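You operate a simulated robot arm through the tools that you are given. There is no shell and no other tool. Be economical: measure what you need, move in short steps, check, and stop when the job is done.

Carry out the task below with a simulated two-armed robot. There is one attempt and no reset: what you move stays moved.

TASK
Grease the red bearing, then put it in the small green tray.
Fine: seat it in the cradle; hold the coupler on while you pump, till grease shows; no mess; the grease tap ends shut. Where these are worked on the way, their far stop is far enough and under half their travel is too little: grease tap.

It is judged by the outcome, as a careful person would: the job done as asked, and still so three seconds after it is handed in. It fails if anything else is knocked over, pushed out of place, dropped, spilled or broken.

THE ROBOT
Two 7-joint arms with two-finger parallel grippers on one trunk, on a base that drives. Base frame: it is fixed to the floor where the robot stands at the start and does not move with it; the origin is under the middle of the robot, x ahead of it, y to its left, z up. Readings come in mm, rad, newtons and seconds.
The left shoulder is at the start at [70, 134, 1226], the right one opposite. With the tool pointing down near the work surface each hand reaches from about 100 to 640 mm from the robot's upright axis, wherever it stands, measured 20 degrees to its own side. Places, roughly: coupler [400, -200, 900]; cradle [400, -100, 900]; grease pump lever [400, 100, 1100]; grease tap [300, 100, 900]; inside of the small green tray [300, -100, 900]. Payload 1.57 kg a hand.
The tool frame of a hand sits at the grasp point between the pads (the TCP): z along the fingers, y along the line on which they close. The tips reach 30 mm beyond it. The gripper opens to 80 mm. The fingers are 17 mm wide and 12 mm thick; the gripper's body (40 by 82 mm) begins 80 mm behind the TCP.
Orientation is that of the tool frame in the base frame, as [roll, pitch, yaw] about the fixed x, y, z axes, in that order (R = Rz(yaw) Ry(pitch) Rx(roll)). With the fingers straight down and closing along the base's y, the tool's x points along the base's -x, its y along +y and its z along -z.

THE INTERFACE
- The arms move only by the tool jog_arm. It takes "left_increments", "right_increments" or both (then of equal length, played together; a hand with none holds still); each is a list of rows, each an object of numbers (a shift or turn left out is 0, a gripper value left out holds the last): "x", "y", "z": the shift along the base's x, y, z in mm; "rx", "ry", "rz": the turn, a rotation vector about the base's x, y, z in rad; "claw": the opening, from 0 (shut) to 1 (fully open). In form: [{"x": .., "y": .., "z": .., "rx": .., "ry": .., "rz": .., "claw": ..}, ...]. A call has 1 to 10 rows; each row shifts and turns the commanded pose from where the row before left it. Each row takes 0.2 s and may step no farther than 50 mm and 0.15 rad from the row before; otherwise, or with a gripper value out of range, the whole call is refused. A pose out of reach is approached as far as the arm can. The call stops where the force on the tool passes 40 N (or 10 N more than at its start, if that is more) or the arm is blocked; 0.2 s more then pass. The fingers move at their own pace (about 153 mm/s each) and stop on an object; they squeeze with about 43 N. The grip force told is the motor's: it shows also when the fingers shut on nothing. Time passes only in rows, and 0.2 s behind the last, so rows that do not move let the fingers close. It gives the time, the measured TCP pose, the force on the tool (base axes), the opening and the grip force at its end, in the units of the frame above (readings bear some noise), with the torque about the TCP (base axes, N m) and any sound that the robot's microphone picked up.
- Cameras (640 x 400 px; columns grow to the right, rows downward): "scene" is now at [127.7, -7.1, 1439.4]; the picture's right is [-0.11, -0.99, 0.00], its down [-0.72, 0.08, -0.69] and it looks along [0.68, -0.08, -0.73] (base axes); focal length 214 px, centre (320, 200). "left" rides on the left gripper at [72, 7, -122] in its tool frame; the picture's right is [-0.09, 1.00, 0.00], its down [-0.84, -0.08, -0.54] and it looks along [-0.54, -0.05, 0.84] (tool axes); focal length 238 px, centre (320, 200). "right" rides on the right gripper at [72, -7, -122] in its tool frame; the picture's right is [0.09, 1.00, 0.00], its down [-0.84, 0.08, -0.54] and it looks along [-0.54, 0.05, 0.84] (tool axes); focal length 238 px, centre (320, 200). There is no depth. A picture from a camera that has moved, and an enlarged one, comes with that camera's place and axes in the base frame and with its lens.
- capture(camera): a new picture of that camera. The clock stands still meanwhile.
- raise_lower(by): slides the trunk up (or, below 0, down) by that many mm; the arms and the scene camera ride with it, the base frame stays. It gives what a move gives, with no picture.
- steer(legs): drives the robot by 1 to 6 legs, each [ahead, left, turn to the left] in mm, mm and rad, along the robot's own axes; the way and the turn of a leg run together, so that a leg with both is an arc; at most 1500 mm and 3.142 rad a leg. The arms and the cameras ride along, it lands a little off, and it stops where it bumps. It gives what a move gives.
- aim_head(pan, tilt): turns the head with the scene camera to pan (to the left, within 1.501 rad either way) and tilt (down, from -0.506 to 1.204), counted from straight ahead of the robot. It gives what a move gives.
- zoom(camera, box): a new picture of the part [left, top, right, bottom] of that camera's present view, enlarged. The clock stands still meanwhile.
- finish_job(): hands the job in; it is judged then, once.

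Work in short steps. Places have to be worked out from the pictures, the camera data and where the tool is seen: move nearer, look again, correct. Check each grasp and each placing, and mend what went wrong. You have 120 turns and 108 pictures in all, those below and enlarged ones among them. Open the grippers and draw the arms clear of the work before you hand the job in, unless the task says otherwise; then end with one line.

The tools are called after "Request:" as name(argument=value, ...) on one line, values as JSON. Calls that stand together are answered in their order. jog_arm: Moves the arms, as the interface text tells. Its arguments: {"type":"object","properties":{"left_increments":{"type":"array"},"right_increments":{"type":"array"}},"required":[]} The other tools are called the same way: raise_lower (by) slides the trunk up or down; steer (legs) drives the base; aim_head (pan, tilt) turns the head that bears the scene camera; capture (camera) takes a picture; zoom (camera, box) takes an enlarged picture of a part of a camera's view; finish_job () hands the job in.

At the start:

```text
clock: 0.0
left_tool_pos: [436.6, 105.3, 1332.3]
left_tool_rot: [-3.141, 0.0, -3.14]
left_force: [0.8, 0.4, 0.4]
left_wrist_torque: [-0.02, 0.03, -0.03]
left_gripper_width: 80.2
left_grasp_force: 0.1
right_tool_pos: [408.9, -186.3, 1274.7]
right_tool_rot: [3.139, 0.0, 3.141]
right_force: [-0.5, 0.0, -0.2]
right_wrist_torque: [0.03, 0.02, -0.01]
right_gripper_width: 79.7
right_grasp_force: 0.1
trunk travel left (down, up): [-800.0, 140.0]
robot x, y, heading: [0.6, -5.2, -0.0]
head pan, tilt: [-0.112, 0.812]
```

scene: 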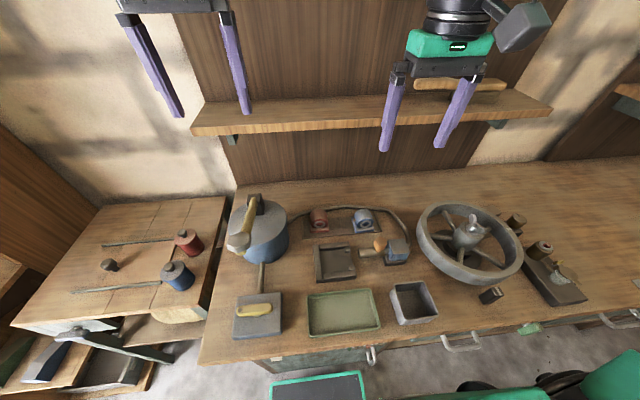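
right: 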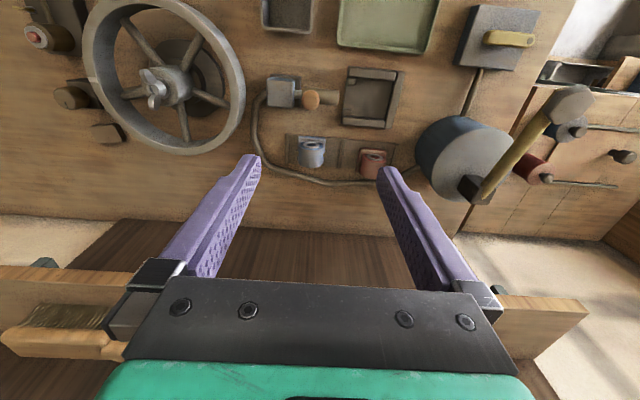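
left: 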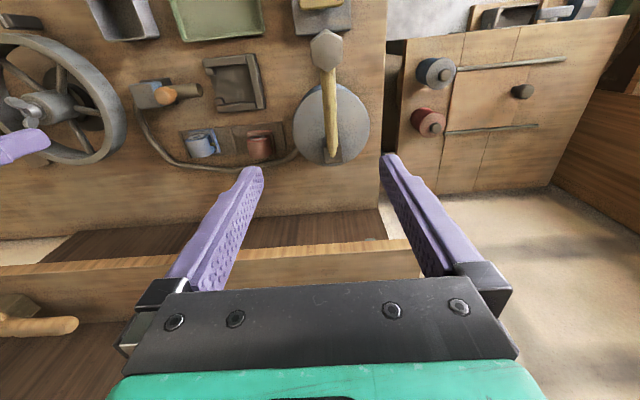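

I'll start by enlarging the work area to identify the parts.

Request:
zoom(camera="scene", box=[210, 180, 430, 350])

Request:
zoom(camera="right", box=[240, 0, 600, 225])

```text
2.35 times, centred on (320, 265) of scene
camera zoom: at [127.7, -7.1, 1439.4], right [-0.11, -0.99, 0.0], down [-0.72, 0.08, -0.69], along [0.68, -0.08, -0.73], focal length 505 px, centre (320, 47)
```

zoom: 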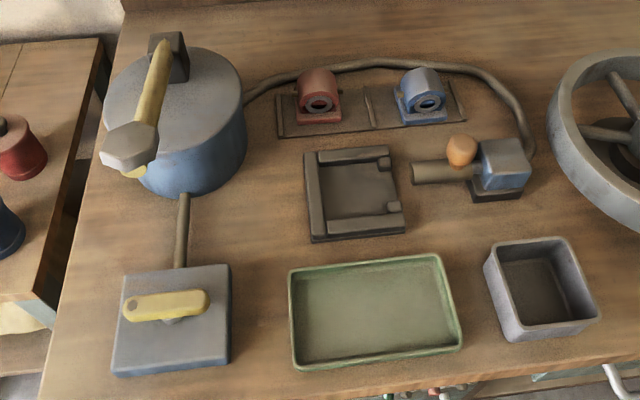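

```text
1.78 times, centred on (420, 112) of right
camera zoom: at [337.1, -193.7, 1397.2], right [-0.09, 1.0, 0.0], down [0.84, 0.08, 0.54], along [0.54, 0.05, -0.84], focal length 424 px, centre (142, 356)
```

zoom: 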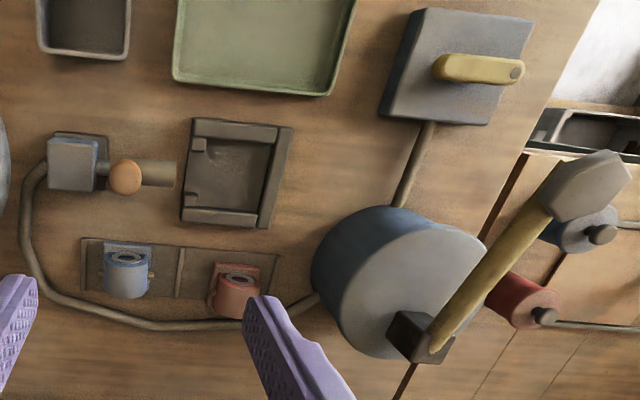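

The red bearing sits near (526,-55), the cradle at (407,-83), the coupler at (417,-259) with its nose toward +y, and the tap at (297,118). I'll bring the right hand nearer to see the bearing and its nipple.

Request:
jog_arm(right_increments=[{"x": 0, "y": 25, "z": -35}, {"x": 0, "y": 25, "z": -35}, {"x": 0, "y": 25, "z": -35}, {"x": 10, "y": 25, "z": -35}, {"x": 20, "y": 10, "z": -30}])

Request:
capture(camera="right")

Request:
zoom(camera="scene", box=[290, 190, 430, 290])

```text
clock: 1.2
left_tool_pos: [439.4, 104.7, 1331.6]
left_tool_rot: [3.141, -0.001, 3.141]
left_force: [0.8, 0.1, -0.9]
left_wrist_torque: [-0.04, -0.02, 0.01]
left_gripper_width: 80.1
left_grasp_force: 0.0
right_tool_pos: [442.9, -75.5, 1101.7]
right_tool_rot: [-3.141, 0.0, 3.14]
right_force: [0.4, 0.3, -1.1]
right_wrist_torque: [0.01, 0.03, 0.01]
right_gripper_width: 80.1
right_grasp_force: 0.1
trunk travel left (down, up): [-800.0, 140.0]
robot x, y, heading: [-1.3, -1.7, -0.002]
head pan, tilt: [-0.112, 0.812]
```

```text
102 pictures are left
camera right: at [370.5, -83.2, 1225.2], right [-0.09, 1.0, 0.0], down [0.84, 0.08, 0.54], along [0.54, 0.05, -0.84], focal length 238 px, centre (320, 200)
```

right: 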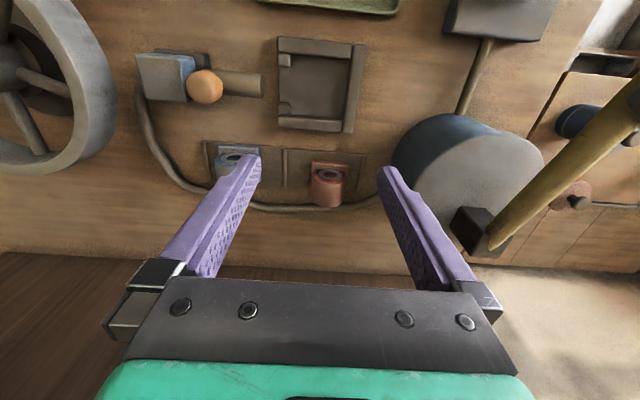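

```text
4.00 times, centred on (360, 240) of scene
camera zoom: at [130.8, -7.1, 1439.2], right [-0.11, -0.99, 0.0], down [-0.72, 0.08, -0.69], along [0.68, -0.08, -0.73], focal length 858 px, centre (160, 40)
```

zoom: 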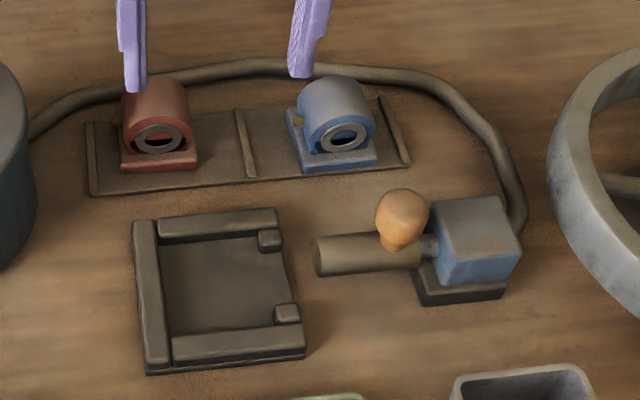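

Request:
zoom(camera="right", box=[200, 130, 390, 220])

Request:
zoom(camera="right", box=[130, 20, 380, 140])

```text
3.37 times, centred on (295, 175) of right
camera zoom: at [370.5, -83.2, 1225.2], right [-0.09, 1.0, 0.0], down [0.84, 0.08, 0.54], along [0.54, 0.05, -0.84], focal length 803 px, centre (404, 284)
```

zoom: 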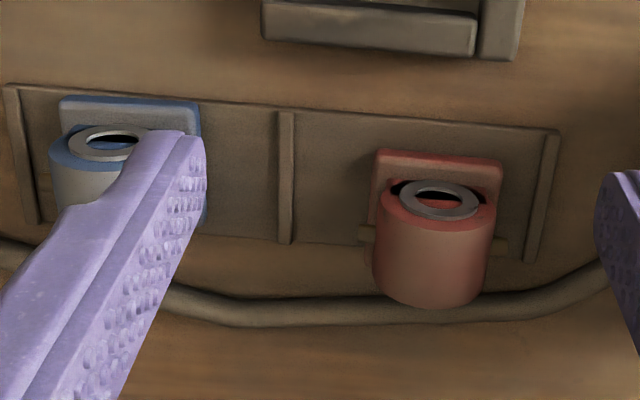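

```text
2.56 times, centred on (255, 80) of right
camera zoom: at [370.5, -83.2, 1225.2], right [-0.09, 1.0, 0.0], down [0.84, 0.08, 0.54], along [0.54, 0.05, -0.84], focal length 610 px, centre (486, 507)
```

zoom: 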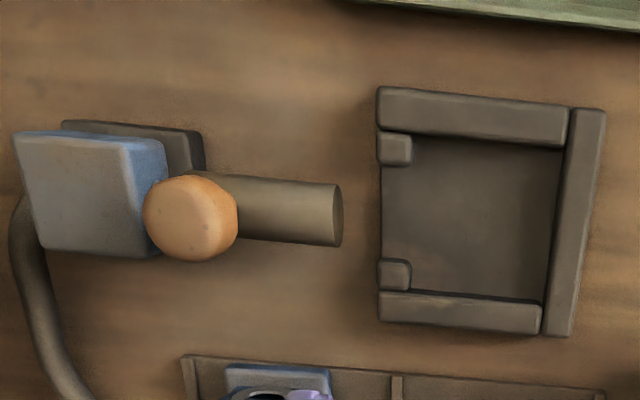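

The cradle's open side faces the coupler (-y). I need to know which side the red bearing's nipple is on, so I'll go closer.

Request:
jog_arm(right_increments=[{"x": 10, "y": 6, "z": -35}, {"x": 10, "y": 6, "z": -35}, {"x": 10, "y": 6, "z": -30}, {"x": 5, "y": 4, "z": -20}, {}])

Request:
capture(camera="right")

Request:
zoom(camera="right", box=[240, 120, 400, 220])

```text
clock: 2.4
left_tool_pos: [436.0, 104.7, 1331.3]
left_tool_rot: [-3.142, -0.001, -3.141]
left_force: [-0.1, -0.2, -0.4]
left_wrist_torque: [-0.03, -0.02, 0.01]
left_gripper_width: 80.2
left_grasp_force: 0.1
right_tool_pos: [442.4, -99.5, 997.1]
right_tool_rot: [3.139, 0.0, 3.14]
right_force: [-0.2, -1.0, 0.8]
right_wrist_torque: [-0.02, -0.01, 0.02]
right_gripper_width: 79.9
right_grasp_force: 0.0
right hand out of reach, approached as far as the arm can: row 1, 2, 3, 4
trunk travel left (down, up): [-800.0, 140.0]
robot x, y, heading: [2.3, 1.6, -0.001]
head pan, tilt: [-0.112, 0.812]
```

```text
98 pictures are left
camera right: at [370.3, -106.1, 1119.5], right [-0.09, 1.0, 0.0], down [0.84, 0.08, 0.54], along [0.54, 0.05, -0.84], focal length 238 px, centre (320, 200)
```

right: 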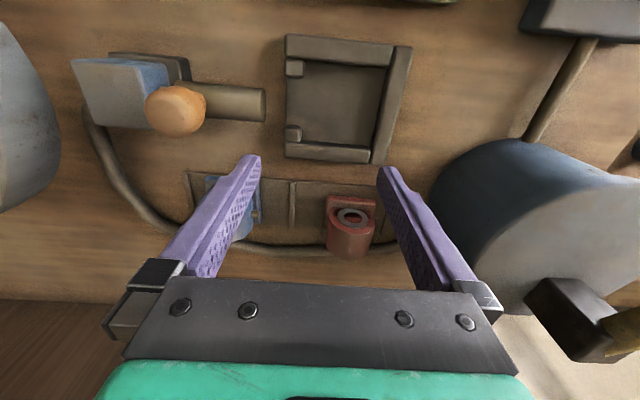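

```text
4.00 times, centred on (320, 170) of right
camera zoom: at [370.3, -106.1, 1119.5], right [-0.09, 1.0, 0.0], down [0.84, 0.08, 0.54], along [0.54, 0.05, -0.84], focal length 953 px, centre (320, 320)
```

zoom: 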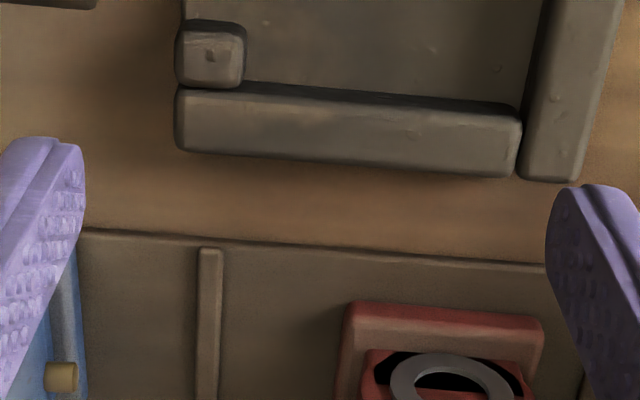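

The right arm can't reach across its body, so I'll drive left. First I'll pull the hand back and look at the floor on the left.

Request:
jog_arm(right_increments=[{"x": -15, "y": -10, "z": 40}, {"x": -20, "y": -10, "z": 40}, {"x": -25, "y": -10, "z": 40}, {"x": -25, "y": 0, "z": 20}])

Request:
aim_head(pan=0.5, tilt=1.1)

Request:
capture(camera="scene")

```text
clock: 3.4
left_tool_pos: [432.8, 106.7, 1332.1]
left_tool_rot: [-3.14, 0.0, 3.141]
left_force: [-0.5, 0.0, 0.0]
left_wrist_torque: [-0.02, 0.01, 0.02]
left_gripper_width: 80.1
left_grasp_force: 0.1
right_tool_pos: [355.3, -129.8, 1138.7]
right_tool_rot: [-3.14, 0.0, 3.141]
right_force: [0.1, -0.9, 0.3]
right_wrist_torque: [0.01, 0.0, 0.02]
right_gripper_width: 79.8
right_grasp_force: 0.0
trunk travel left (down, up): [-800.0, 140.0]
robot x, y, heading: [1.0, 0.0, -0.004]
head pan, tilt: [-0.112, 0.812]
```

```text
clock: 4.4
left_tool_pos: [437.8, 104.5, 1330.1]
left_tool_rot: [3.141, -0.001, 3.141]
left_force: [-0.4, 0.8, 0.0]
left_wrist_torque: [0.03, 0.01, -0.02]
left_gripper_width: 80.0
left_grasp_force: 0.1
right_tool_pos: [357.4, -129.1, 1138.1]
right_tool_rot: [3.141, 0.001, 3.141]
right_force: [0.0, 0.2, 0.5]
right_wrist_torque: [0.01, 0.04, 0.01]
right_gripper_width: 80.2
right_grasp_force: 0.1
trunk travel left (down, up): [-800.0, 140.0]
robot x, y, heading: [0.7, -0.4, 0.001]
head pan, tilt: [0.499, 1.1]
```

```text
96 pictures are left
camera scene: at [103.8, 31.9, 1418.7], right [0.48, -0.88, 0.0], down [-0.78, -0.43, -0.45], along [0.4, 0.22, -0.89], focal length 214 px, centre (320, 200)
```

scene: 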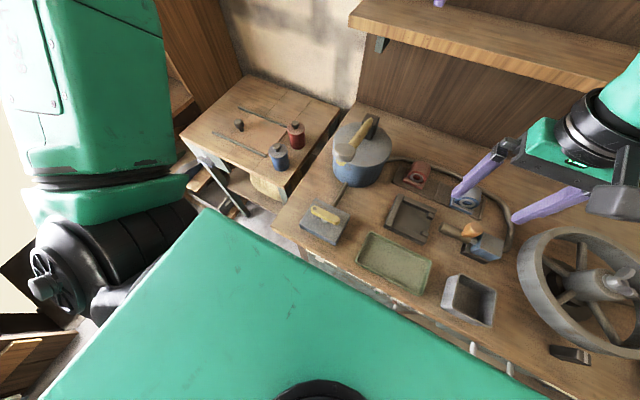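

Turning the right hand 90° suits both the grasp (across the bore faces, clear of a side nipple) and the reach, so I'll turn it ccw.

Request:
jog_arm(right_increments=[{"rz": 0.15}, {"rz": 0.15}, {"rz": 0.15}, {"rz": 0.15}, {"rz": 0.15}, {"rz": 0.15}, {"rz": 0.15}, {"rz": 0.15}, {"rz": 0.15}, {"rz": 0.15}])

Request:
jog_arm(right_increments=[{"rz": 0.07, "x": 40}, {"x": 40}, {"x": 40}, {"x": 40, "y": 10}, {"x": 10, "y": 10, "z": -20}, {"y": 10, "z": -30}])

Request:
capture(camera="right")

```text
clock: 6.6
left_tool_pos: [434.9, 105.8, 1331.4]
left_tool_rot: [-3.141, 0.002, -3.141]
left_force: [-0.9, 0.7, -0.8]
left_wrist_torque: [-0.02, -0.01, 0.03]
left_gripper_width: 79.8
left_grasp_force: 0.1
right_tool_pos: [224.6, -33.5, 1134.8]
right_tool_rot: [-3.137, -0.003, -1.646]
right_force: [-0.5, 1.2, -1.1]
right_wrist_torque: [-0.01, 0.0, -0.01]
right_gripper_width: 80.1
right_grasp_force: 0.2
right hand out of reach, approached as far as the arm can: row 6, 7, 8, 9, 10
trunk travel left (down, up): [-800.0, 140.0]
robot x, y, heading: [0.4, -0.0, 0.004]
head pan, tilt: [0.499, 1.1]
```

```text
clock: 8.0
left_tool_pos: [436.6, 104.1, 1331.3]
left_tool_rot: [-3.141, -0.001, -3.141]
left_force: [0.2, 0.0, 0.4]
left_wrist_torque: [0.01, -0.02, 0.05]
left_gripper_width: 80.2
left_grasp_force: 0.1
right_tool_pos: [208.3, -34.4, 1100.6]
right_tool_rot: [-3.139, 0.0, -1.577]
right_force: [0.6, -0.1, 0.4]
right_wrist_torque: [-0.02, 0.0, 0.01]
right_gripper_width: 80.1
right_grasp_force: 0.0
right hand out of reach, approached as far as the arm can: row 1, 2, 3, 4, 5, 6
trunk travel left (down, up): [-800.0, 140.0]
robot x, y, heading: [-0.1, -0.3, 0.003]
head pan, tilt: [0.499, 1.1]
```

```text
95 pictures are left
camera right: at [215.1, -105.8, 1222.7], right [-1.0, -0.09, 0.0], down [-0.07, 0.84, 0.54], along [-0.04, 0.54, -0.84], focal length 238 px, centre (320, 200)
```

right: 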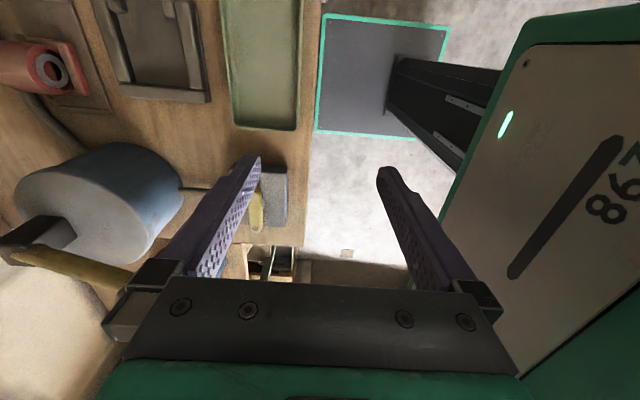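

The ccw turn is the wrong way for this arm. I'll undo it and go back out to my own side, then test the cw turn.

Request:
jog_arm(right_increments=[{"rz": -0.15, "x": 5, "y": -15, "z": 10}, {"rz": -0.15, "x": 15, "y": -15, "z": 10}, {"rz": -0.15, "x": 15, "y": -15, "z": 10}, {"rz": -0.15, "x": 15, "y": -15, "z": 10}, {"rz": -0.15, "x": 15, "y": -15}, {"rz": -0.15, "x": 15, "y": -15}, {"rz": -0.15, "x": 15, "y": -15}, {"rz": -0.15, "x": 15, "y": -15}, {"rz": -0.15, "x": 15, "y": -15}, {"rz": -0.15, "x": 15, "y": -15}])

Request:
jog_arm(right_increments=[{"rz": -0.15}, {"rz": -0.15}, {"rz": -0.15}, {"rz": -0.15}, {"rz": -0.15}, {"rz": -0.15}, {"rz": -0.15}, {"rz": -0.15}, {"rz": -0.15}, {"rz": -0.15}])

```text
clock: 10.2
left_tool_pos: [437.6, 104.9, 1331.5]
left_tool_rot: [-3.141, 0.001, 3.141]
left_force: [0.0, -0.1, 0.2]
left_wrist_torque: [0.0, -0.01, 0.01]
left_gripper_width: 80.0
left_grasp_force: 0.1
right_tool_pos: [348.9, -182.1, 1140.3]
right_tool_rot: [-3.139, 0.0, -3.076]
right_force: [0.6, -0.3, -0.1]
right_wrist_torque: [0.03, 0.01, 0.0]
right_gripper_width: 80.1
right_grasp_force: 0.0
trunk travel left (down, up): [-800.0, 140.0]
robot x, y, heading: [-5.3, 3.2, -0.001]
head pan, tilt: [0.499, 1.1]
```

```text
clock: 12.4
left_tool_pos: [435.8, 104.6, 1332.0]
left_tool_rot: [-3.141, -0.001, -3.141]
left_force: [-0.2, 0.4, -0.4]
left_wrist_torque: [-0.02, 0.01, 0.06]
left_gripper_width: 80.2
left_grasp_force: 0.1
right_tool_pos: [348.5, -181.9, 1141.1]
right_tool_rot: [3.141, 0.001, 1.709]
right_force: [0.5, -0.8, -1.3]
right_wrist_torque: [-0.01, 0.01, 0.01]
right_gripper_width: 80.0
right_grasp_force: 0.0
trunk travel left (down, up): [-800.0, 140.0]
robot x, y, heading: [0.2, 0.7, -0.004]
head pan, tilt: [0.499, 1.1]
```

The cw turn is reachable. Next I'll check its reach toward the bearing.

Request:
jog_arm(right_increments=[{"rz": -0.14, "x": 30, "y": 20}, {"x": 30, "y": 20}, {"x": 30, "y": 20}, {"x": 30, "y": 20}, {"x": 30, "y": 20}, {"x": 25, "y": 20}])

Request:
capture(camera="right")

```text
clock: 13.8
left_tool_pos: [435.4, 104.4, 1332.3]
left_tool_rot: [-3.141, 0.003, -3.141]
left_force: [0.2, 0.3, -0.2]
left_wrist_torque: [-0.04, -0.01, 0.03]
left_gripper_width: 80.0
left_grasp_force: 0.0
right_tool_pos: [474.3, -108.8, 1133.2]
right_tool_rot: [3.141, -0.001, 1.566]
right_force: [-0.4, -0.1, 1.6]
right_wrist_torque: [0.04, -0.01, 0.0]
right_gripper_width: 80.0
right_grasp_force: 0.0
right hand out of reach, approached as far as the arm can: row 5, 6
trunk travel left (down, up): [-800.0, 140.0]
robot x, y, heading: [-1.2, 0.2, 0.001]
head pan, tilt: [0.499, 1.1]
```

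```text
94 pictures are left
camera right: at [468.1, -37.2, 1257.2], right [1.0, 0.09, 0.0], down [0.08, -0.84, 0.54], along [0.05, -0.54, -0.84], focal length 238 px, centre (320, 200)
```

right: 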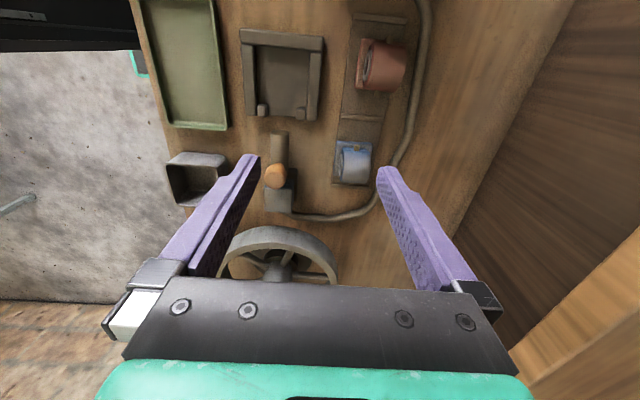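

Reach is limited by the arm crossing the body, so I'll drive left 120 mm; the base looks about ±190 wide, and the floor is clear.

Request:
steer(legs=[[0, 120, 0]])

Request:
capture(camera="right")

```text
clock: 15.1
left_tool_pos: [436.0, 222.2, 1330.6]
left_tool_rot: [3.138, 0.0, -3.14]
left_force: [0.1, 0.3, 0.5]
left_wrist_torque: [0.03, 0.03, 0.03]
left_gripper_width: 80.3
left_grasp_force: 0.0
right_tool_pos: [475.2, 10.8, 1134.0]
right_tool_rot: [3.141, -0.003, 1.572]
right_force: [-0.2, -1.0, 0.1]
right_wrist_torque: [-0.01, 0.02, -0.02]
right_gripper_width: 80.1
right_grasp_force: 0.1
trunk travel left (down, up): [-800.0, 140.0]
robot x, y, heading: [3.1, 121.5, -0.004]
head pan, tilt: [0.499, 1.1]
```

```text
93 pictures are left
camera right: at [469.0, 81.4, 1256.7], right [1.0, 0.09, 0.0], down [0.08, -0.84, 0.54], along [0.05, -0.54, -0.84], focal length 238 px, centre (320, 200)
```

right: 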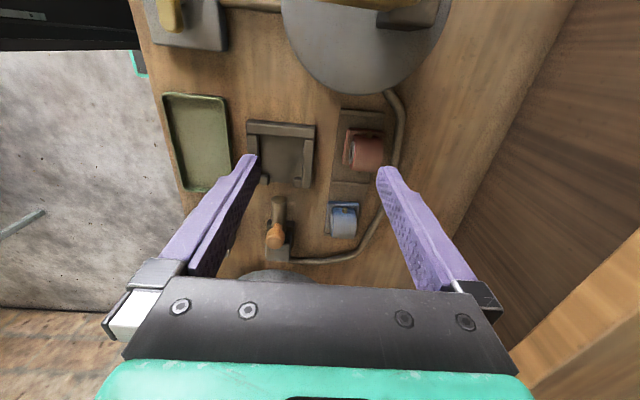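

Now I'll move toward a point above the bearing.

Request:
jog_arm(right_increments=[{"x": 20, "y": -15, "z": -20}, {"x": 20, "y": -15, "z": -25}, {"x": 15, "y": -15, "z": -25}, {"y": -10, "z": -30}, {}])

Request:
capture(camera="right")

Request:
zoom(camera="right", box=[240, 100, 400, 200])

```text
clock: 16.2
left_tool_pos: [435.9, 224.8, 1331.6]
left_tool_rot: [3.142, -0.002, -3.141]
left_force: [1.1, -1.1, -0.7]
left_wrist_torque: [-0.01, 0.01, -0.01]
left_gripper_width: 80.0
left_grasp_force: 0.1
right_tool_pos: [520.7, -49.2, 1032.8]
right_tool_rot: [3.142, -0.002, 1.573]
right_force: [0.2, 0.8, -0.5]
right_wrist_torque: [0.02, 0.02, 0.02]
right_gripper_width: 80.0
right_grasp_force: 0.0
right hand out of reach, approached as far as the arm can: row 2, 3
trunk travel left (down, up): [-800.0, 140.0]
robot x, y, heading: [-2.9, 118.8, 0.004]
head pan, tilt: [0.499, 1.1]
```

```text
92 pictures are left
camera right: at [513.5, 22.0, 1156.6], right [1.0, 0.09, 0.0], down [0.08, -0.84, 0.54], along [0.05, -0.54, -0.84], focal length 238 px, centre (320, 200)
```

right: 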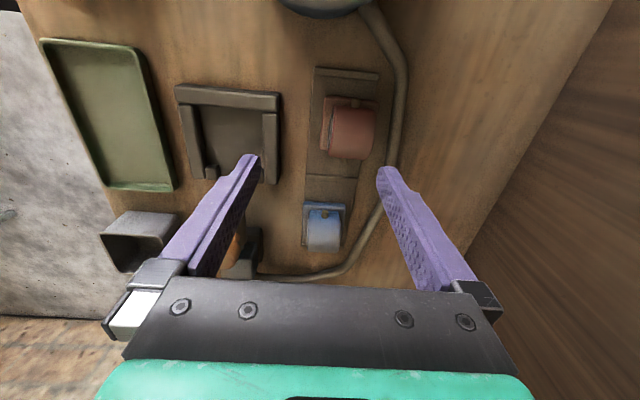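

```text
4.00 times, centred on (320, 150) of right
camera zoom: at [513.5, 22.0, 1156.6], right [1.0, 0.09, 0.0], down [0.08, -0.84, 0.54], along [0.05, -0.54, -0.84], focal length 953 px, centre (320, 400)
```

zoom: 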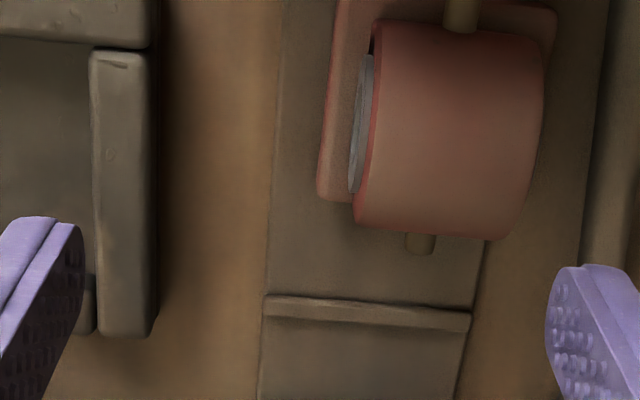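

The red bearing has stubs on both sides; I'll tell which is the nipple once it's lifted. It spans x 531–579 with its centre near y -57, so I'll move over it and go lower.

Request:
jog_arm(right_increments=[{"x": 12, "y": -4, "z": -25}, {"x": 12, "y": -4, "z": -20}, {"x": 12, "z": -15}, {}])

Request:
capture(camera="right")

```text
clock: 17.2
left_tool_pos: [436.3, 227.1, 1331.2]
left_tool_rot: [-3.141, 0.0, -3.14]
left_force: [0.1, 0.3, -0.4]
left_wrist_torque: [-0.02, -0.04, 0.01]
left_gripper_width: 79.9
left_grasp_force: 0.2
right_tool_pos: [521.7, -75.7, 988.2]
right_tool_rot: [3.138, -0.002, 1.572]
right_force: [-0.6, 1.0, -0.1]
right_wrist_torque: [-0.02, 0.02, -0.01]
right_gripper_width: 80.0
right_grasp_force: 0.0
right hand out of reach, approached as far as the arm can: row 1, 2, 3
trunk travel left (down, up): [-800.0, 140.0]
robot x, y, heading: [-1.1, 119.7, 0.002]
head pan, tilt: [0.499, 1.1]
```

```text
90 pictures are left
camera right: at [514.5, -4.8, 1111.5], right [1.0, 0.09, 0.0], down [0.08, -0.84, 0.54], along [0.05, -0.54, -0.84], focal length 238 px, centre (320, 200)
```

right: 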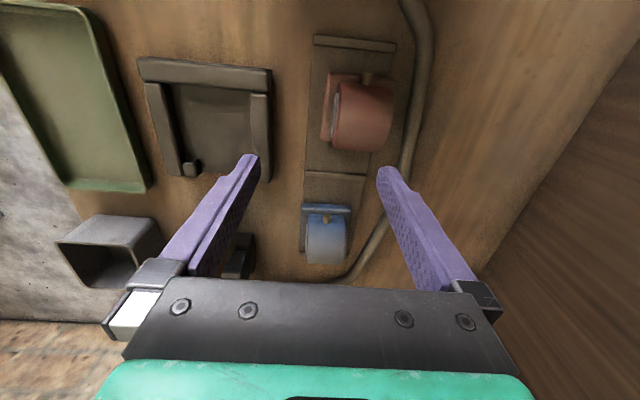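

The reach limit seems partly due to shoulder height, so I'll lift and draw back the hand, lower the trunk 120 mm and shift 50 mm farther left.

Request:
jog_arm(right_increments=[{"x": -15, "z": 35}, {"x": -15, "z": 40}, {"x": -10, "z": 40}])

Request:
raise_lower(by=-120)

Request:
steer(legs=[[0, 50, 0]])

Request:
jog_arm(right_increments=[{"x": 20, "y": -10}, {"x": 20, "y": -15}, {"x": 20, "y": -15}, {"x": 15, "y": -10}, {}])

```text
clock: 18.1
left_tool_pos: [435.8, 226.7, 1330.7]
left_tool_rot: [-3.141, 0.0, -3.141]
left_force: [0.4, 0.4, -0.1]
left_wrist_torque: [0.0, 0.01, -0.02]
left_gripper_width: 80.1
left_grasp_force: 0.1
right_tool_pos: [478.8, -77.2, 1102.5]
right_tool_rot: [3.141, 0.001, 1.572]
right_force: [-0.7, -1.0, 0.7]
right_wrist_torque: [0.0, -0.03, -0.01]
right_gripper_width: 79.9
right_grasp_force: 0.0
trunk travel left (down, up): [-800.0, 140.0]
robot x, y, heading: [2.0, 121.0, 0.0]
head pan, tilt: [0.499, 1.1]
```

```text
clock: 19.6
left_tool_pos: [437.4, 226.2, 1212.0]
left_tool_rot: [-3.141, 0.001, -3.14]
left_force: [0.0, 0.5, -0.3]
left_wrist_torque: [-0.03, -0.02, 0.02]
left_gripper_width: 80.2
left_grasp_force: 0.1
right_tool_pos: [480.4, -75.9, 981.1]
right_tool_rot: [3.139, -0.001, 1.572]
right_force: [0.6, -0.9, 0.5]
right_wrist_torque: [0.02, 0.04, 0.01]
right_gripper_width: 80.1
right_grasp_force: 0.0
trunk travel left (down, up): [-680.0, 260.0]
robot x, y, heading: [2.3, 125.0, 0.001]
head pan, tilt: [0.499, 1.1]
```

```text
clock: 20.5
left_tool_pos: [436.1, 271.1, 1210.8]
left_tool_rot: [3.138, -0.001, 3.142]
left_force: [0.6, 0.1, -0.5]
left_wrist_torque: [0.03, 0.03, -0.01]
left_gripper_width: 80.2
left_grasp_force: 0.1
right_tool_pos: [480.7, -30.6, 980.2]
right_tool_rot: [3.141, -0.006, 1.571]
right_force: [-0.2, 0.5, -0.3]
right_wrist_torque: [0.05, 0.0, -0.01]
right_gripper_width: 80.0
right_grasp_force: 0.1
trunk travel left (down, up): [-680.0, 260.0]
robot x, y, heading: [1.9, 171.0, -0.003]
head pan, tilt: [0.499, 1.1]
```

```text
clock: 21.7
left_tool_pos: [435.5, 274.7, 1211.1]
left_tool_rot: [-3.141, -0.001, -3.141]
left_force: [0.1, 0.2, 0.0]
left_wrist_torque: [-0.01, 0.0, -0.03]
left_gripper_width: 79.8
left_grasp_force: 0.0
right_tool_pos: [554.6, -77.9, 982.2]
right_tool_rot: [3.141, 0.0, 1.57]
right_force: [0.7, -0.1, 0.2]
right_wrist_torque: [-0.01, -0.02, 0.03]
right_gripper_width: 80.1
right_grasp_force: 0.1
trunk travel left (down, up): [-680.0, 260.0]
robot x, y, heading: [-2.8, 167.6, 0.001]
head pan, tilt: [0.499, 1.1]
```

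Reach is good now. I'll look from here.

Request:
capture(camera="right")

Request:
zoom(camera="right", box=[240, 60, 400, 160])

```text
89 pictures are left
camera right: at [548.0, -6.7, 1104.7], right [1.0, 0.09, 0.0], down [0.08, -0.84, 0.54], along [0.05, -0.54, -0.84], focal length 238 px, centre (320, 200)
```

right: 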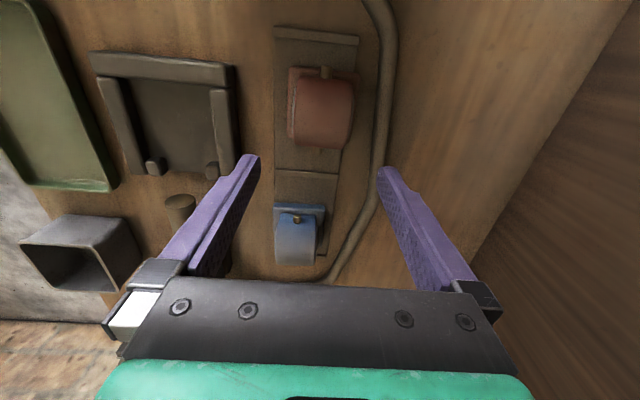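

```text
4.00 times, centred on (320, 110) of right
camera zoom: at [548.0, -6.7, 1104.7], right [1.0, 0.09, 0.0], down [0.08, -0.84, 0.54], along [0.05, -0.54, -0.84], focal length 953 px, centre (320, 560)
```

zoom: 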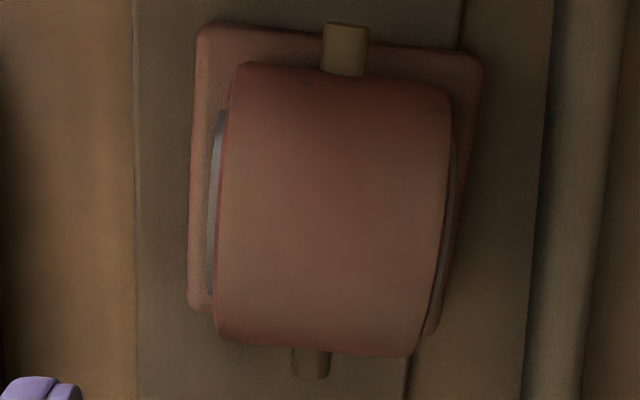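

Using tangents from two views, the bearing axis is at about (554.5, -56.5, 890), radius about 28, yawed about -0.04. I'll part-close to clear the hose and descend with the tips just above the base plate.

Request:
jog_arm(right_increments=[{"y": 21, "rz": -0.04, "claw": 0.82}, {"z": -25}, {"z": -20}, {"z": -10}, {}])

Request:
capture(camera="right")

```text
clock: 22.9
left_tool_pos: [436.0, 274.2, 1212.4]
left_tool_rot: [-3.141, 0.0, -3.14]
left_force: [0.1, 0.1, -0.6]
left_wrist_torque: [0.01, 0.01, 0.01]
left_gripper_width: 79.9
left_grasp_force: 0.1
right_tool_pos: [550.0, -58.7, 927.9]
right_tool_rot: [3.14, -0.001, 1.53]
right_force: [-1.3, 0.3, 0.1]
right_wrist_torque: [0.01, -0.02, 0.01]
right_gripper_width: 65.6
right_grasp_force: 0.0
right hand out of reach, approached as far as the arm can: row 2
trunk travel left (down, up): [-680.0, 260.0]
robot x, y, heading: [-1.0, 168.9, -0.003]
head pan, tilt: [0.499, 1.1]
```

```text
87 pictures are left
camera right: at [546.1, 12.8, 1050.1], right [1.0, 0.05, 0.0], down [0.04, -0.84, 0.54], along [0.03, -0.54, -0.84], focal length 238 px, centre (320, 200)
```

right: 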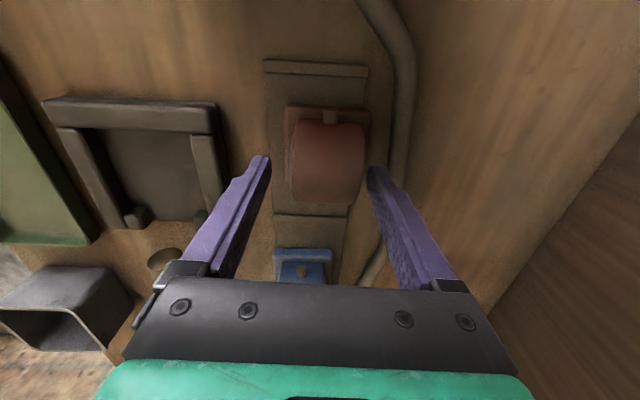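

The tips are level with the cylinder's middle and the bearing sits about 5 mm to +x. I'll correct, descend a bit more and close.

Request:
jog_arm(right_increments=[{"x": 5}, {"z": -7}, {"z": -5}, {}])

Request:
zoom(camera="right", box=[240, 90, 400, 220])

```text
clock: 23.9
left_tool_pos: [435.6, 274.1, 1211.6]
left_tool_rot: [3.141, 0.0, 3.141]
left_force: [0.4, 0.9, -0.3]
left_wrist_torque: [0.0, 0.01, 0.01]
left_gripper_width: 79.9
left_grasp_force: 0.1
right_tool_pos: [548.4, -60.3, 917.3]
right_tool_rot: [3.139, -0.002, 1.531]
right_force: [-1.0, -0.2, -0.3]
right_wrist_torque: [0.0, 0.0, 0.01]
right_gripper_width: 66.0
right_grasp_force: 0.0
right hand out of reach, approached as far as the arm can: row 1
trunk travel left (down, up): [-680.0, 260.0]
robot x, y, heading: [2.6, 165.0, -0.001]
head pan, tilt: [0.499, 1.1]
```

```text
3.08 times, centred on (320, 155) of right
camera zoom: at [544.7, 11.4, 1039.2], right [1.0, 0.05, 0.0], down [0.04, -0.84, 0.54], along [0.03, -0.54, -0.84], focal length 733 px, centre (320, 338)
```

zoom: 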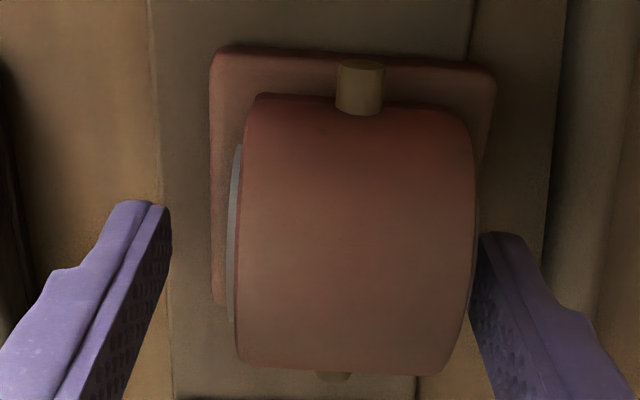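

The right finger is about 5 mm nearer; closing will slide the bearing a few mm to centre, which is harmless. Closing.

Request:
jog_arm(right_increments=[{"y": 3, "claw": 0.7}, {"claw": 0.62}, {"claw": 0.5}, {"claw": 0.4}, {}])

Request:
zoom(camera="right", box=[240, 90, 400, 220])

```text
clock: 25.1
left_tool_pos: [435.9, 274.7, 1211.6]
left_tool_rot: [3.14, 0.001, -3.14]
left_force: [-0.5, 0.5, -0.3]
left_wrist_torque: [-0.01, 0.0, 0.03]
left_gripper_width: 80.0
left_grasp_force: 0.0
right_tool_pos: [548.7, -57.0, 915.4]
right_tool_rot: [3.137, 0.001, 1.531]
right_force: [1.2, -0.2, -0.4]
right_wrist_torque: [0.01, 0.07, -0.04]
right_gripper_width: 41.8
right_grasp_force: 42.4
trunk travel left (down, up): [-680.0, 260.0]
robot x, y, heading: [-1.8, 174.3, 0.0]
head pan, tilt: [0.499, 1.1]
```

```text
3.08 times, centred on (320, 155) of right
camera zoom: at [544.2, 13.9, 1039.1], right [1.0, 0.05, 0.0], down [0.04, -0.84, 0.54], along [0.03, -0.54, -0.84], focal length 733 px, centre (320, 338)
```

zoom: 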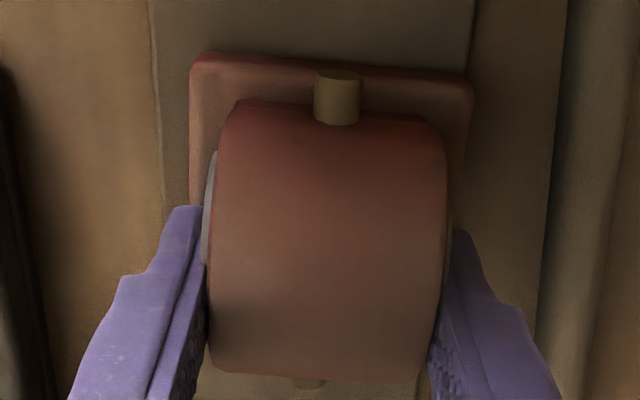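

Gripped at 42 mm. I'll lift it and bring it back toward the cradle.

Request:
jog_arm(right_increments=[{"z": 10}, {"z": 25}, {"z": 30}, {"x": -25, "z": 30}, {"x": -30, "z": 10}, {"x": -30, "y": -5}, {"x": -20, "y": -10}, {}])

Request:
capture(camera="right")

Request:
aim_head(pan=-0.5, tilt=0.8)

Request:
capture(camera="scene")

```text
clock: 26.9
left_tool_pos: [437.2, 275.3, 1211.1]
left_tool_rot: [-3.141, -0.003, 3.141]
left_force: [-0.4, 0.3, 0.7]
left_wrist_torque: [0.02, -0.02, -0.01]
left_gripper_width: 80.0
left_grasp_force: 0.1
right_tool_pos: [445.2, -73.1, 1020.3]
right_tool_rot: [-3.141, 0.0, 1.531]
right_force: [-0.3, -0.5, -4.0]
right_wrist_torque: [-0.02, 0.01, 0.02]
right_gripper_width: 41.7
right_grasp_force: 43.5
trunk travel left (down, up): [-680.0, 260.0]
robot x, y, heading: [1.8, 167.8, 0.001]
head pan, tilt: [0.499, 1.1]
```

```text
84 pictures are left
camera right: at [441.8, -1.7, 1142.9], right [1.0, 0.05, 0.0], down [0.04, -0.84, 0.54], along [0.03, -0.54, -0.84], focal length 238 px, centre (320, 200)
```

right: 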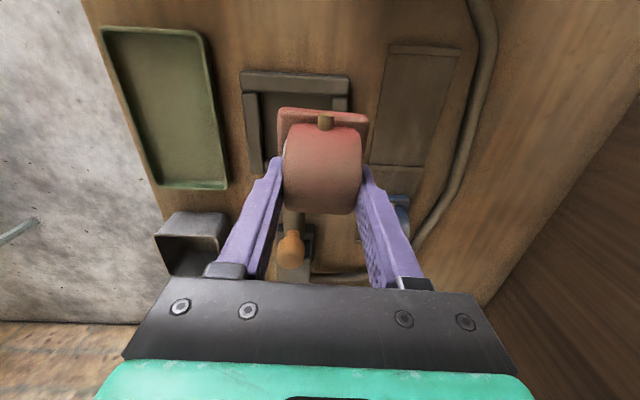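

```text
clock: 28.1
left_tool_pos: [435.7, 273.9, 1211.0]
left_tool_rot: [-3.141, 0.0, -3.141]
left_force: [0.8, 0.5, -0.3]
left_wrist_torque: [0.01, 0.02, 0.0]
left_gripper_width: 79.7
left_grasp_force: 0.0
right_tool_pos: [445.0, -73.2, 1020.2]
right_tool_rot: [-3.142, -0.002, 1.53]
right_force: [0.2, 0.0, -3.9]
right_wrist_torque: [0.0, 0.02, -0.02]
right_gripper_width: 41.6
right_grasp_force: 42.6
trunk travel left (down, up): [-680.0, 260.0]
robot x, y, heading: [0.0, 168.3, -0.001]
head pan, tilt: [-0.499, 0.799]
```

```text
83 pictures are left
camera scene: at [119.6, 132.7, 1320.3], right [-0.48, -0.88, 0.0], down [-0.63, 0.34, -0.7], along [0.61, -0.33, -0.72], focal length 214 px, centre (320, 200)
```

scene: 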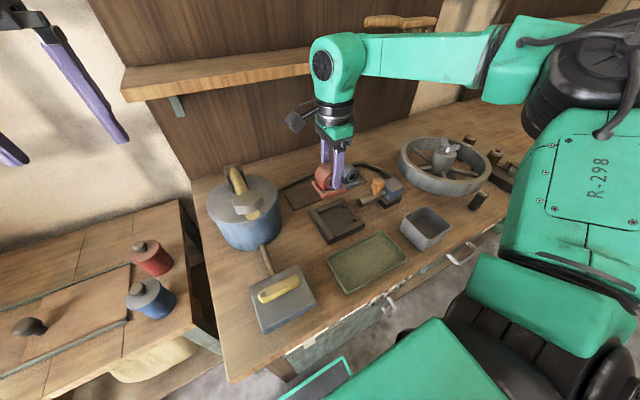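

Request:
zoom(camera="scene", box=[295, 155, 375, 205])

Request:
zoom(camera="right", box=[270, 90, 380, 230])

```text
8.00 times, centred on (335, 180) of scene
camera zoom: at [119.6, 132.7, 1320.3], right [-0.48, -0.88, 0.0], down [-0.63, 0.34, -0.7], along [0.61, -0.33, -0.72], focal length 1716 px, centre (200, 360)
```

zoom: 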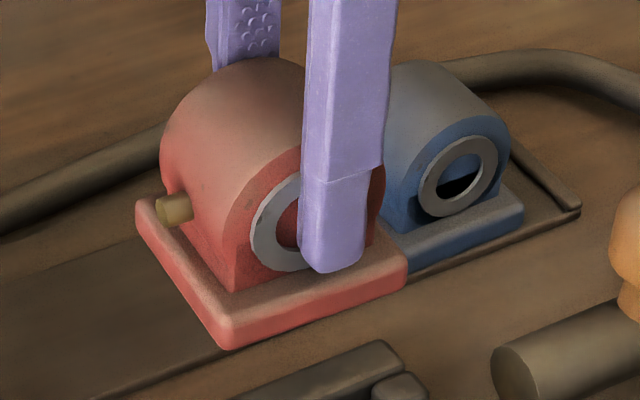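

```text
2.86 times, centred on (325, 160) of right
camera zoom: at [441.6, -2.0, 1143.1], right [1.0, 0.05, 0.0], down [0.04, -0.84, 0.54], along [0.03, -0.54, -0.84], focal length 681 px, centre (306, 314)
```

zoom: 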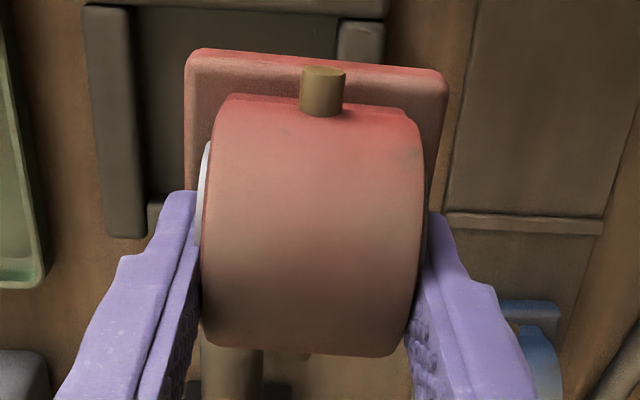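

The +y stub is a plain brass stub. I'll rotate the hand cw about 60° to show the other stub to the scene camera.

Request:
jog_arm(right_increments=[{"z": 20, "rz": -0.15}, {"rz": -0.15}, {"rz": -0.15}, {"rz": -0.15}, {"rz": -0.15}, {"rz": -0.15}, {"rz": -0.15}, {"rz": -0.15}, {}])

Request:
zoom(camera="scene", box=[275, 135, 395, 210])

```text
clock: 30.1
left_tool_pos: [436.6, 274.5, 1211.8]
left_tool_rot: [3.139, 0.001, -3.142]
left_force: [0.1, 0.2, 0.0]
left_wrist_torque: [0.0, -0.01, 0.0]
left_gripper_width: 79.9
left_grasp_force: 0.1
right_tool_pos: [446.8, -73.5, 1040.2]
right_tool_rot: [3.141, 0.0, 0.328]
right_force: [-0.7, 0.4, -4.5]
right_wrist_torque: [0.03, 0.0, 0.0]
right_gripper_width: 41.8
right_grasp_force: 42.9
trunk travel left (down, up): [-680.0, 260.0]
robot x, y, heading: [-1.1, 167.3, 0.003]
head pan, tilt: [-0.499, 0.799]
```

```text
5.33 times, centred on (335, 172) of scene
camera zoom: at [119.5, 132.5, 1320.3], right [-0.48, -0.88, 0.0], down [-0.63, 0.34, -0.7], along [0.61, -0.33, -0.72], focal length 1144 px, centre (240, 347)
```

zoom: 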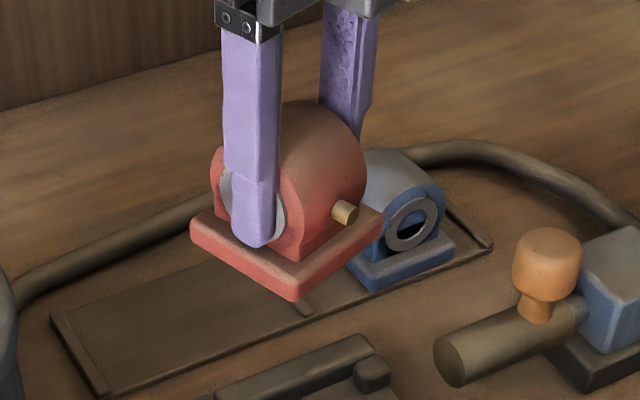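

Request:
zoom(camera="scene", box=[330, 165, 350, 180])

```text
16.00 times, centred on (340, 172) of scene
camera zoom: at [119.5, 132.5, 1320.3], right [-0.48, -0.88, 0.0], down [-0.63, 0.34, -0.7], along [0.61, -0.33, -0.72], focal length 3432 px, centre (0, 640)
```

zoom: 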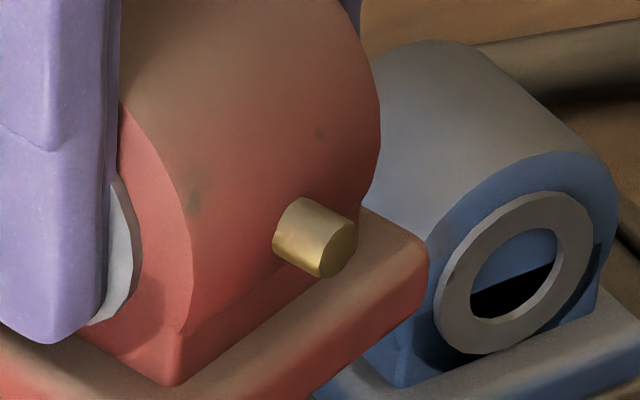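

Both stubs are identical, so the -y stub will serve the coupler. I'll turn the hand back square and measure the cradle and coupler nose.

Request:
jog_arm(right_increments=[{"rz": 0.15}, {"rz": 0.15}, {"rz": 0.15}, {"rz": 0.15}, {"rz": 0.15}, {"rz": 0.15}, {"rz": 0.15}, {"rz": 0.15, "x": 20}, {"rz": 0.043, "x": 30}, {"x": 20}])

Request:
zoom(camera="scene", box=[290, 180, 418, 260])

Request:
capture(camera="right")

Request:
zoom(camera="right", box=[130, 90, 290, 190])

```text
clock: 32.3
left_tool_pos: [437.0, 275.1, 1211.0]
left_tool_rot: [3.14, -0.002, 3.14]
left_force: [-0.9, 0.2, 0.8]
left_wrist_torque: [0.05, 0.0, -0.01]
left_gripper_width: 80.2
left_grasp_force: 0.0
right_tool_pos: [515.9, -73.7, 1041.2]
right_tool_rot: [-3.141, 0.0, 1.576]
right_force: [-0.1, 0.4, -4.7]
right_wrist_torque: [-0.03, 0.01, 0.02]
right_gripper_width: 41.8
right_grasp_force: 43.2
trunk travel left (down, up): [-680.0, 260.0]
robot x, y, heading: [-0.0, 173.5, -0.001]
head pan, tilt: [-0.499, 0.799]
```

```text
5.00 times, centred on (354, 220) of scene
camera zoom: at [120.5, 132.2, 1320.2], right [-0.48, -0.88, 0.0], down [-0.63, 0.34, -0.7], along [0.61, -0.33, -0.72], focal length 1072 px, centre (150, 100)
```

zoom: 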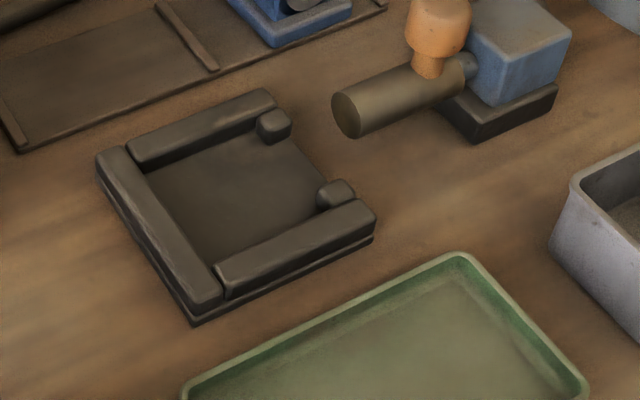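

```text
77 pictures are left
camera right: at [509.5, -1.5, 1163.6], right [1.0, 0.1, 0.0], down [0.08, -0.84, 0.54], along [0.05, -0.54, -0.84], focal length 238 px, centre (320, 200)
```

right: 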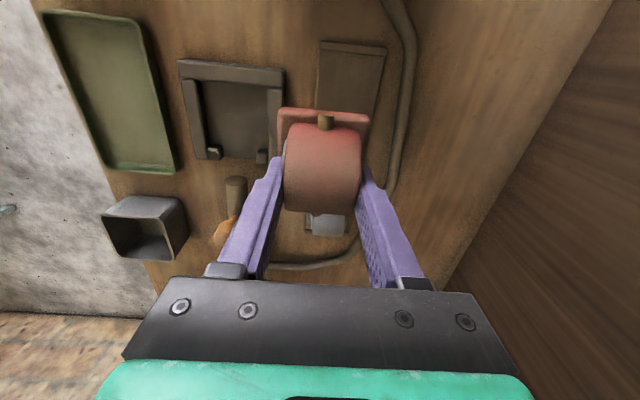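

```text
4.00 times, centred on (210, 140) of right
camera zoom: at [509.5, -1.5, 1163.6], right [1.0, 0.1, 0.0], down [0.08, -0.84, 0.54], along [0.05, -0.54, -0.84], focal length 953 px, centre (760, 440)
```

zoom: 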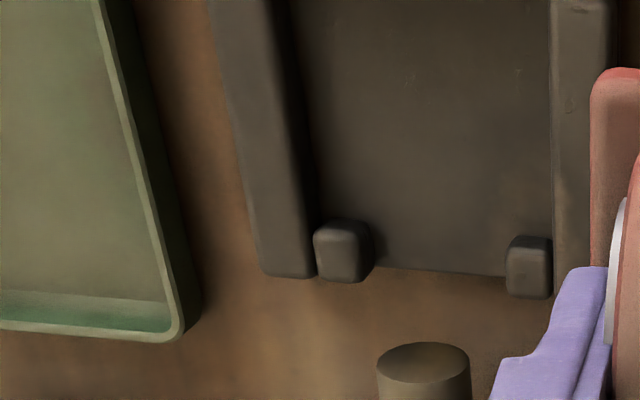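

The cradle pocket is x 380–456, y -114 to -44, wall tops z≈882, centre (418,-79). The bearing's base centre is about 6 mm to +y of the TCP, so I aim the TCP at (418,-85).

Request:
jog_arm(right_increments=[{"x": -30, "y": -4}, {"x": -30, "y": -4}, {"x": -30, "y": -3}, {"x": -8}, {"z": -30}, {"z": -30}, {}])

Request:
zoom(camera="scene", box=[290, 170, 402, 240])

Request:
capture(camera="right")

```text
clock: 33.9
left_tool_pos: [435.7, 274.9, 1211.0]
left_tool_rot: [-3.141, 0.002, 3.142]
left_force: [0.4, -0.2, 0.0]
left_wrist_torque: [-0.02, -0.04, -0.03]
left_gripper_width: 80.3
left_grasp_force: 0.1
right_tool_pos: [418.5, -84.5, 979.0]
right_tool_rot: [-3.141, -0.003, 1.575]
right_force: [0.6, 1.3, -4.5]
right_wrist_torque: [0.01, 0.0, -0.01]
right_gripper_width: 41.6
right_grasp_force: 42.5
trunk travel left (down, up): [-680.0, 260.0]
robot x, y, heading: [-3.3, 172.3, -0.001]
head pan, tilt: [-0.499, 0.799]
```

```text
5.71 times, centred on (346, 205) of scene
camera zoom: at [119.0, 132.9, 1320.4], right [-0.48, -0.88, 0.0], down [-0.63, 0.34, -0.7], along [0.61, -0.33, -0.72], focal length 1226 px, centre (171, 171)
```

zoom: 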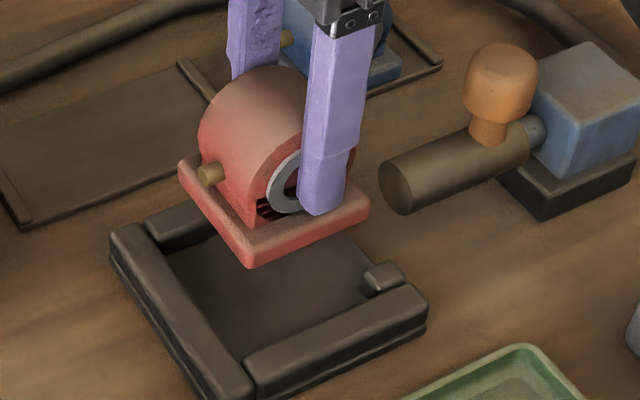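

```text
74 pictures are left
camera right: at [410.6, -13.1, 1102.1], right [1.0, 0.1, 0.0], down [0.08, -0.84, 0.54], along [0.05, -0.54, -0.84], focal length 238 px, centre (320, 200)
```

right: 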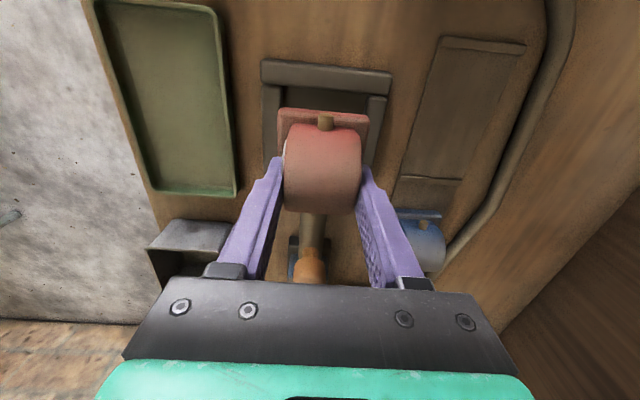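

Alignment looks good in both views. I'll descend slowly, watching the force.

Request:
jog_arm(right_increments=[{"z": -20}, {"z": -20}, {"z": -10}, {}])

Request:
zoom(camera="scene", box=[290, 170, 402, 240])

```text
clock: 34.9
left_tool_pos: [436.4, 274.3, 1211.4]
left_tool_rot: [3.14, -0.001, -3.142]
left_force: [-0.5, -0.8, -0.4]
left_wrist_torque: [0.01, 0.0, 0.02]
left_gripper_width: 80.1
left_grasp_force: 0.0
right_tool_pos: [417.4, -83.4, 929.8]
right_tool_rot: [-3.14, -0.001, 1.575]
right_force: [-0.1, 0.4, -4.0]
right_wrist_torque: [-0.01, -0.01, 0.0]
right_gripper_width: 41.6
right_grasp_force: 43.2
trunk travel left (down, up): [-680.0, 260.0]
robot x, y, heading: [-2.9, 174.0, 0.002]
head pan, tilt: [-0.499, 0.799]
```

```text
5.71 times, centred on (346, 205) of scene
camera zoom: at [119.4, 132.6, 1320.3], right [-0.48, -0.88, 0.0], down [-0.63, 0.34, -0.7], along [0.61, -0.33, -0.72], focal length 1226 px, centre (171, 171)
```

zoom: 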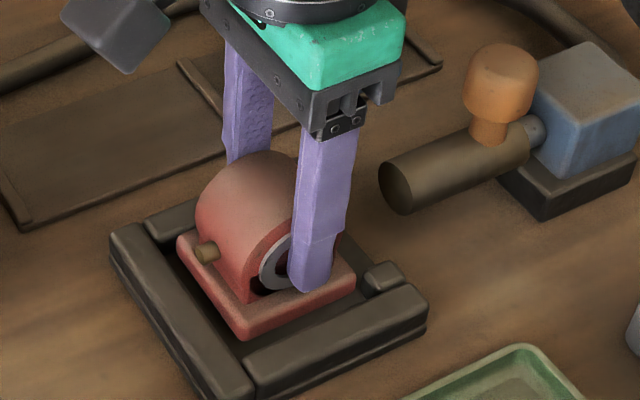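

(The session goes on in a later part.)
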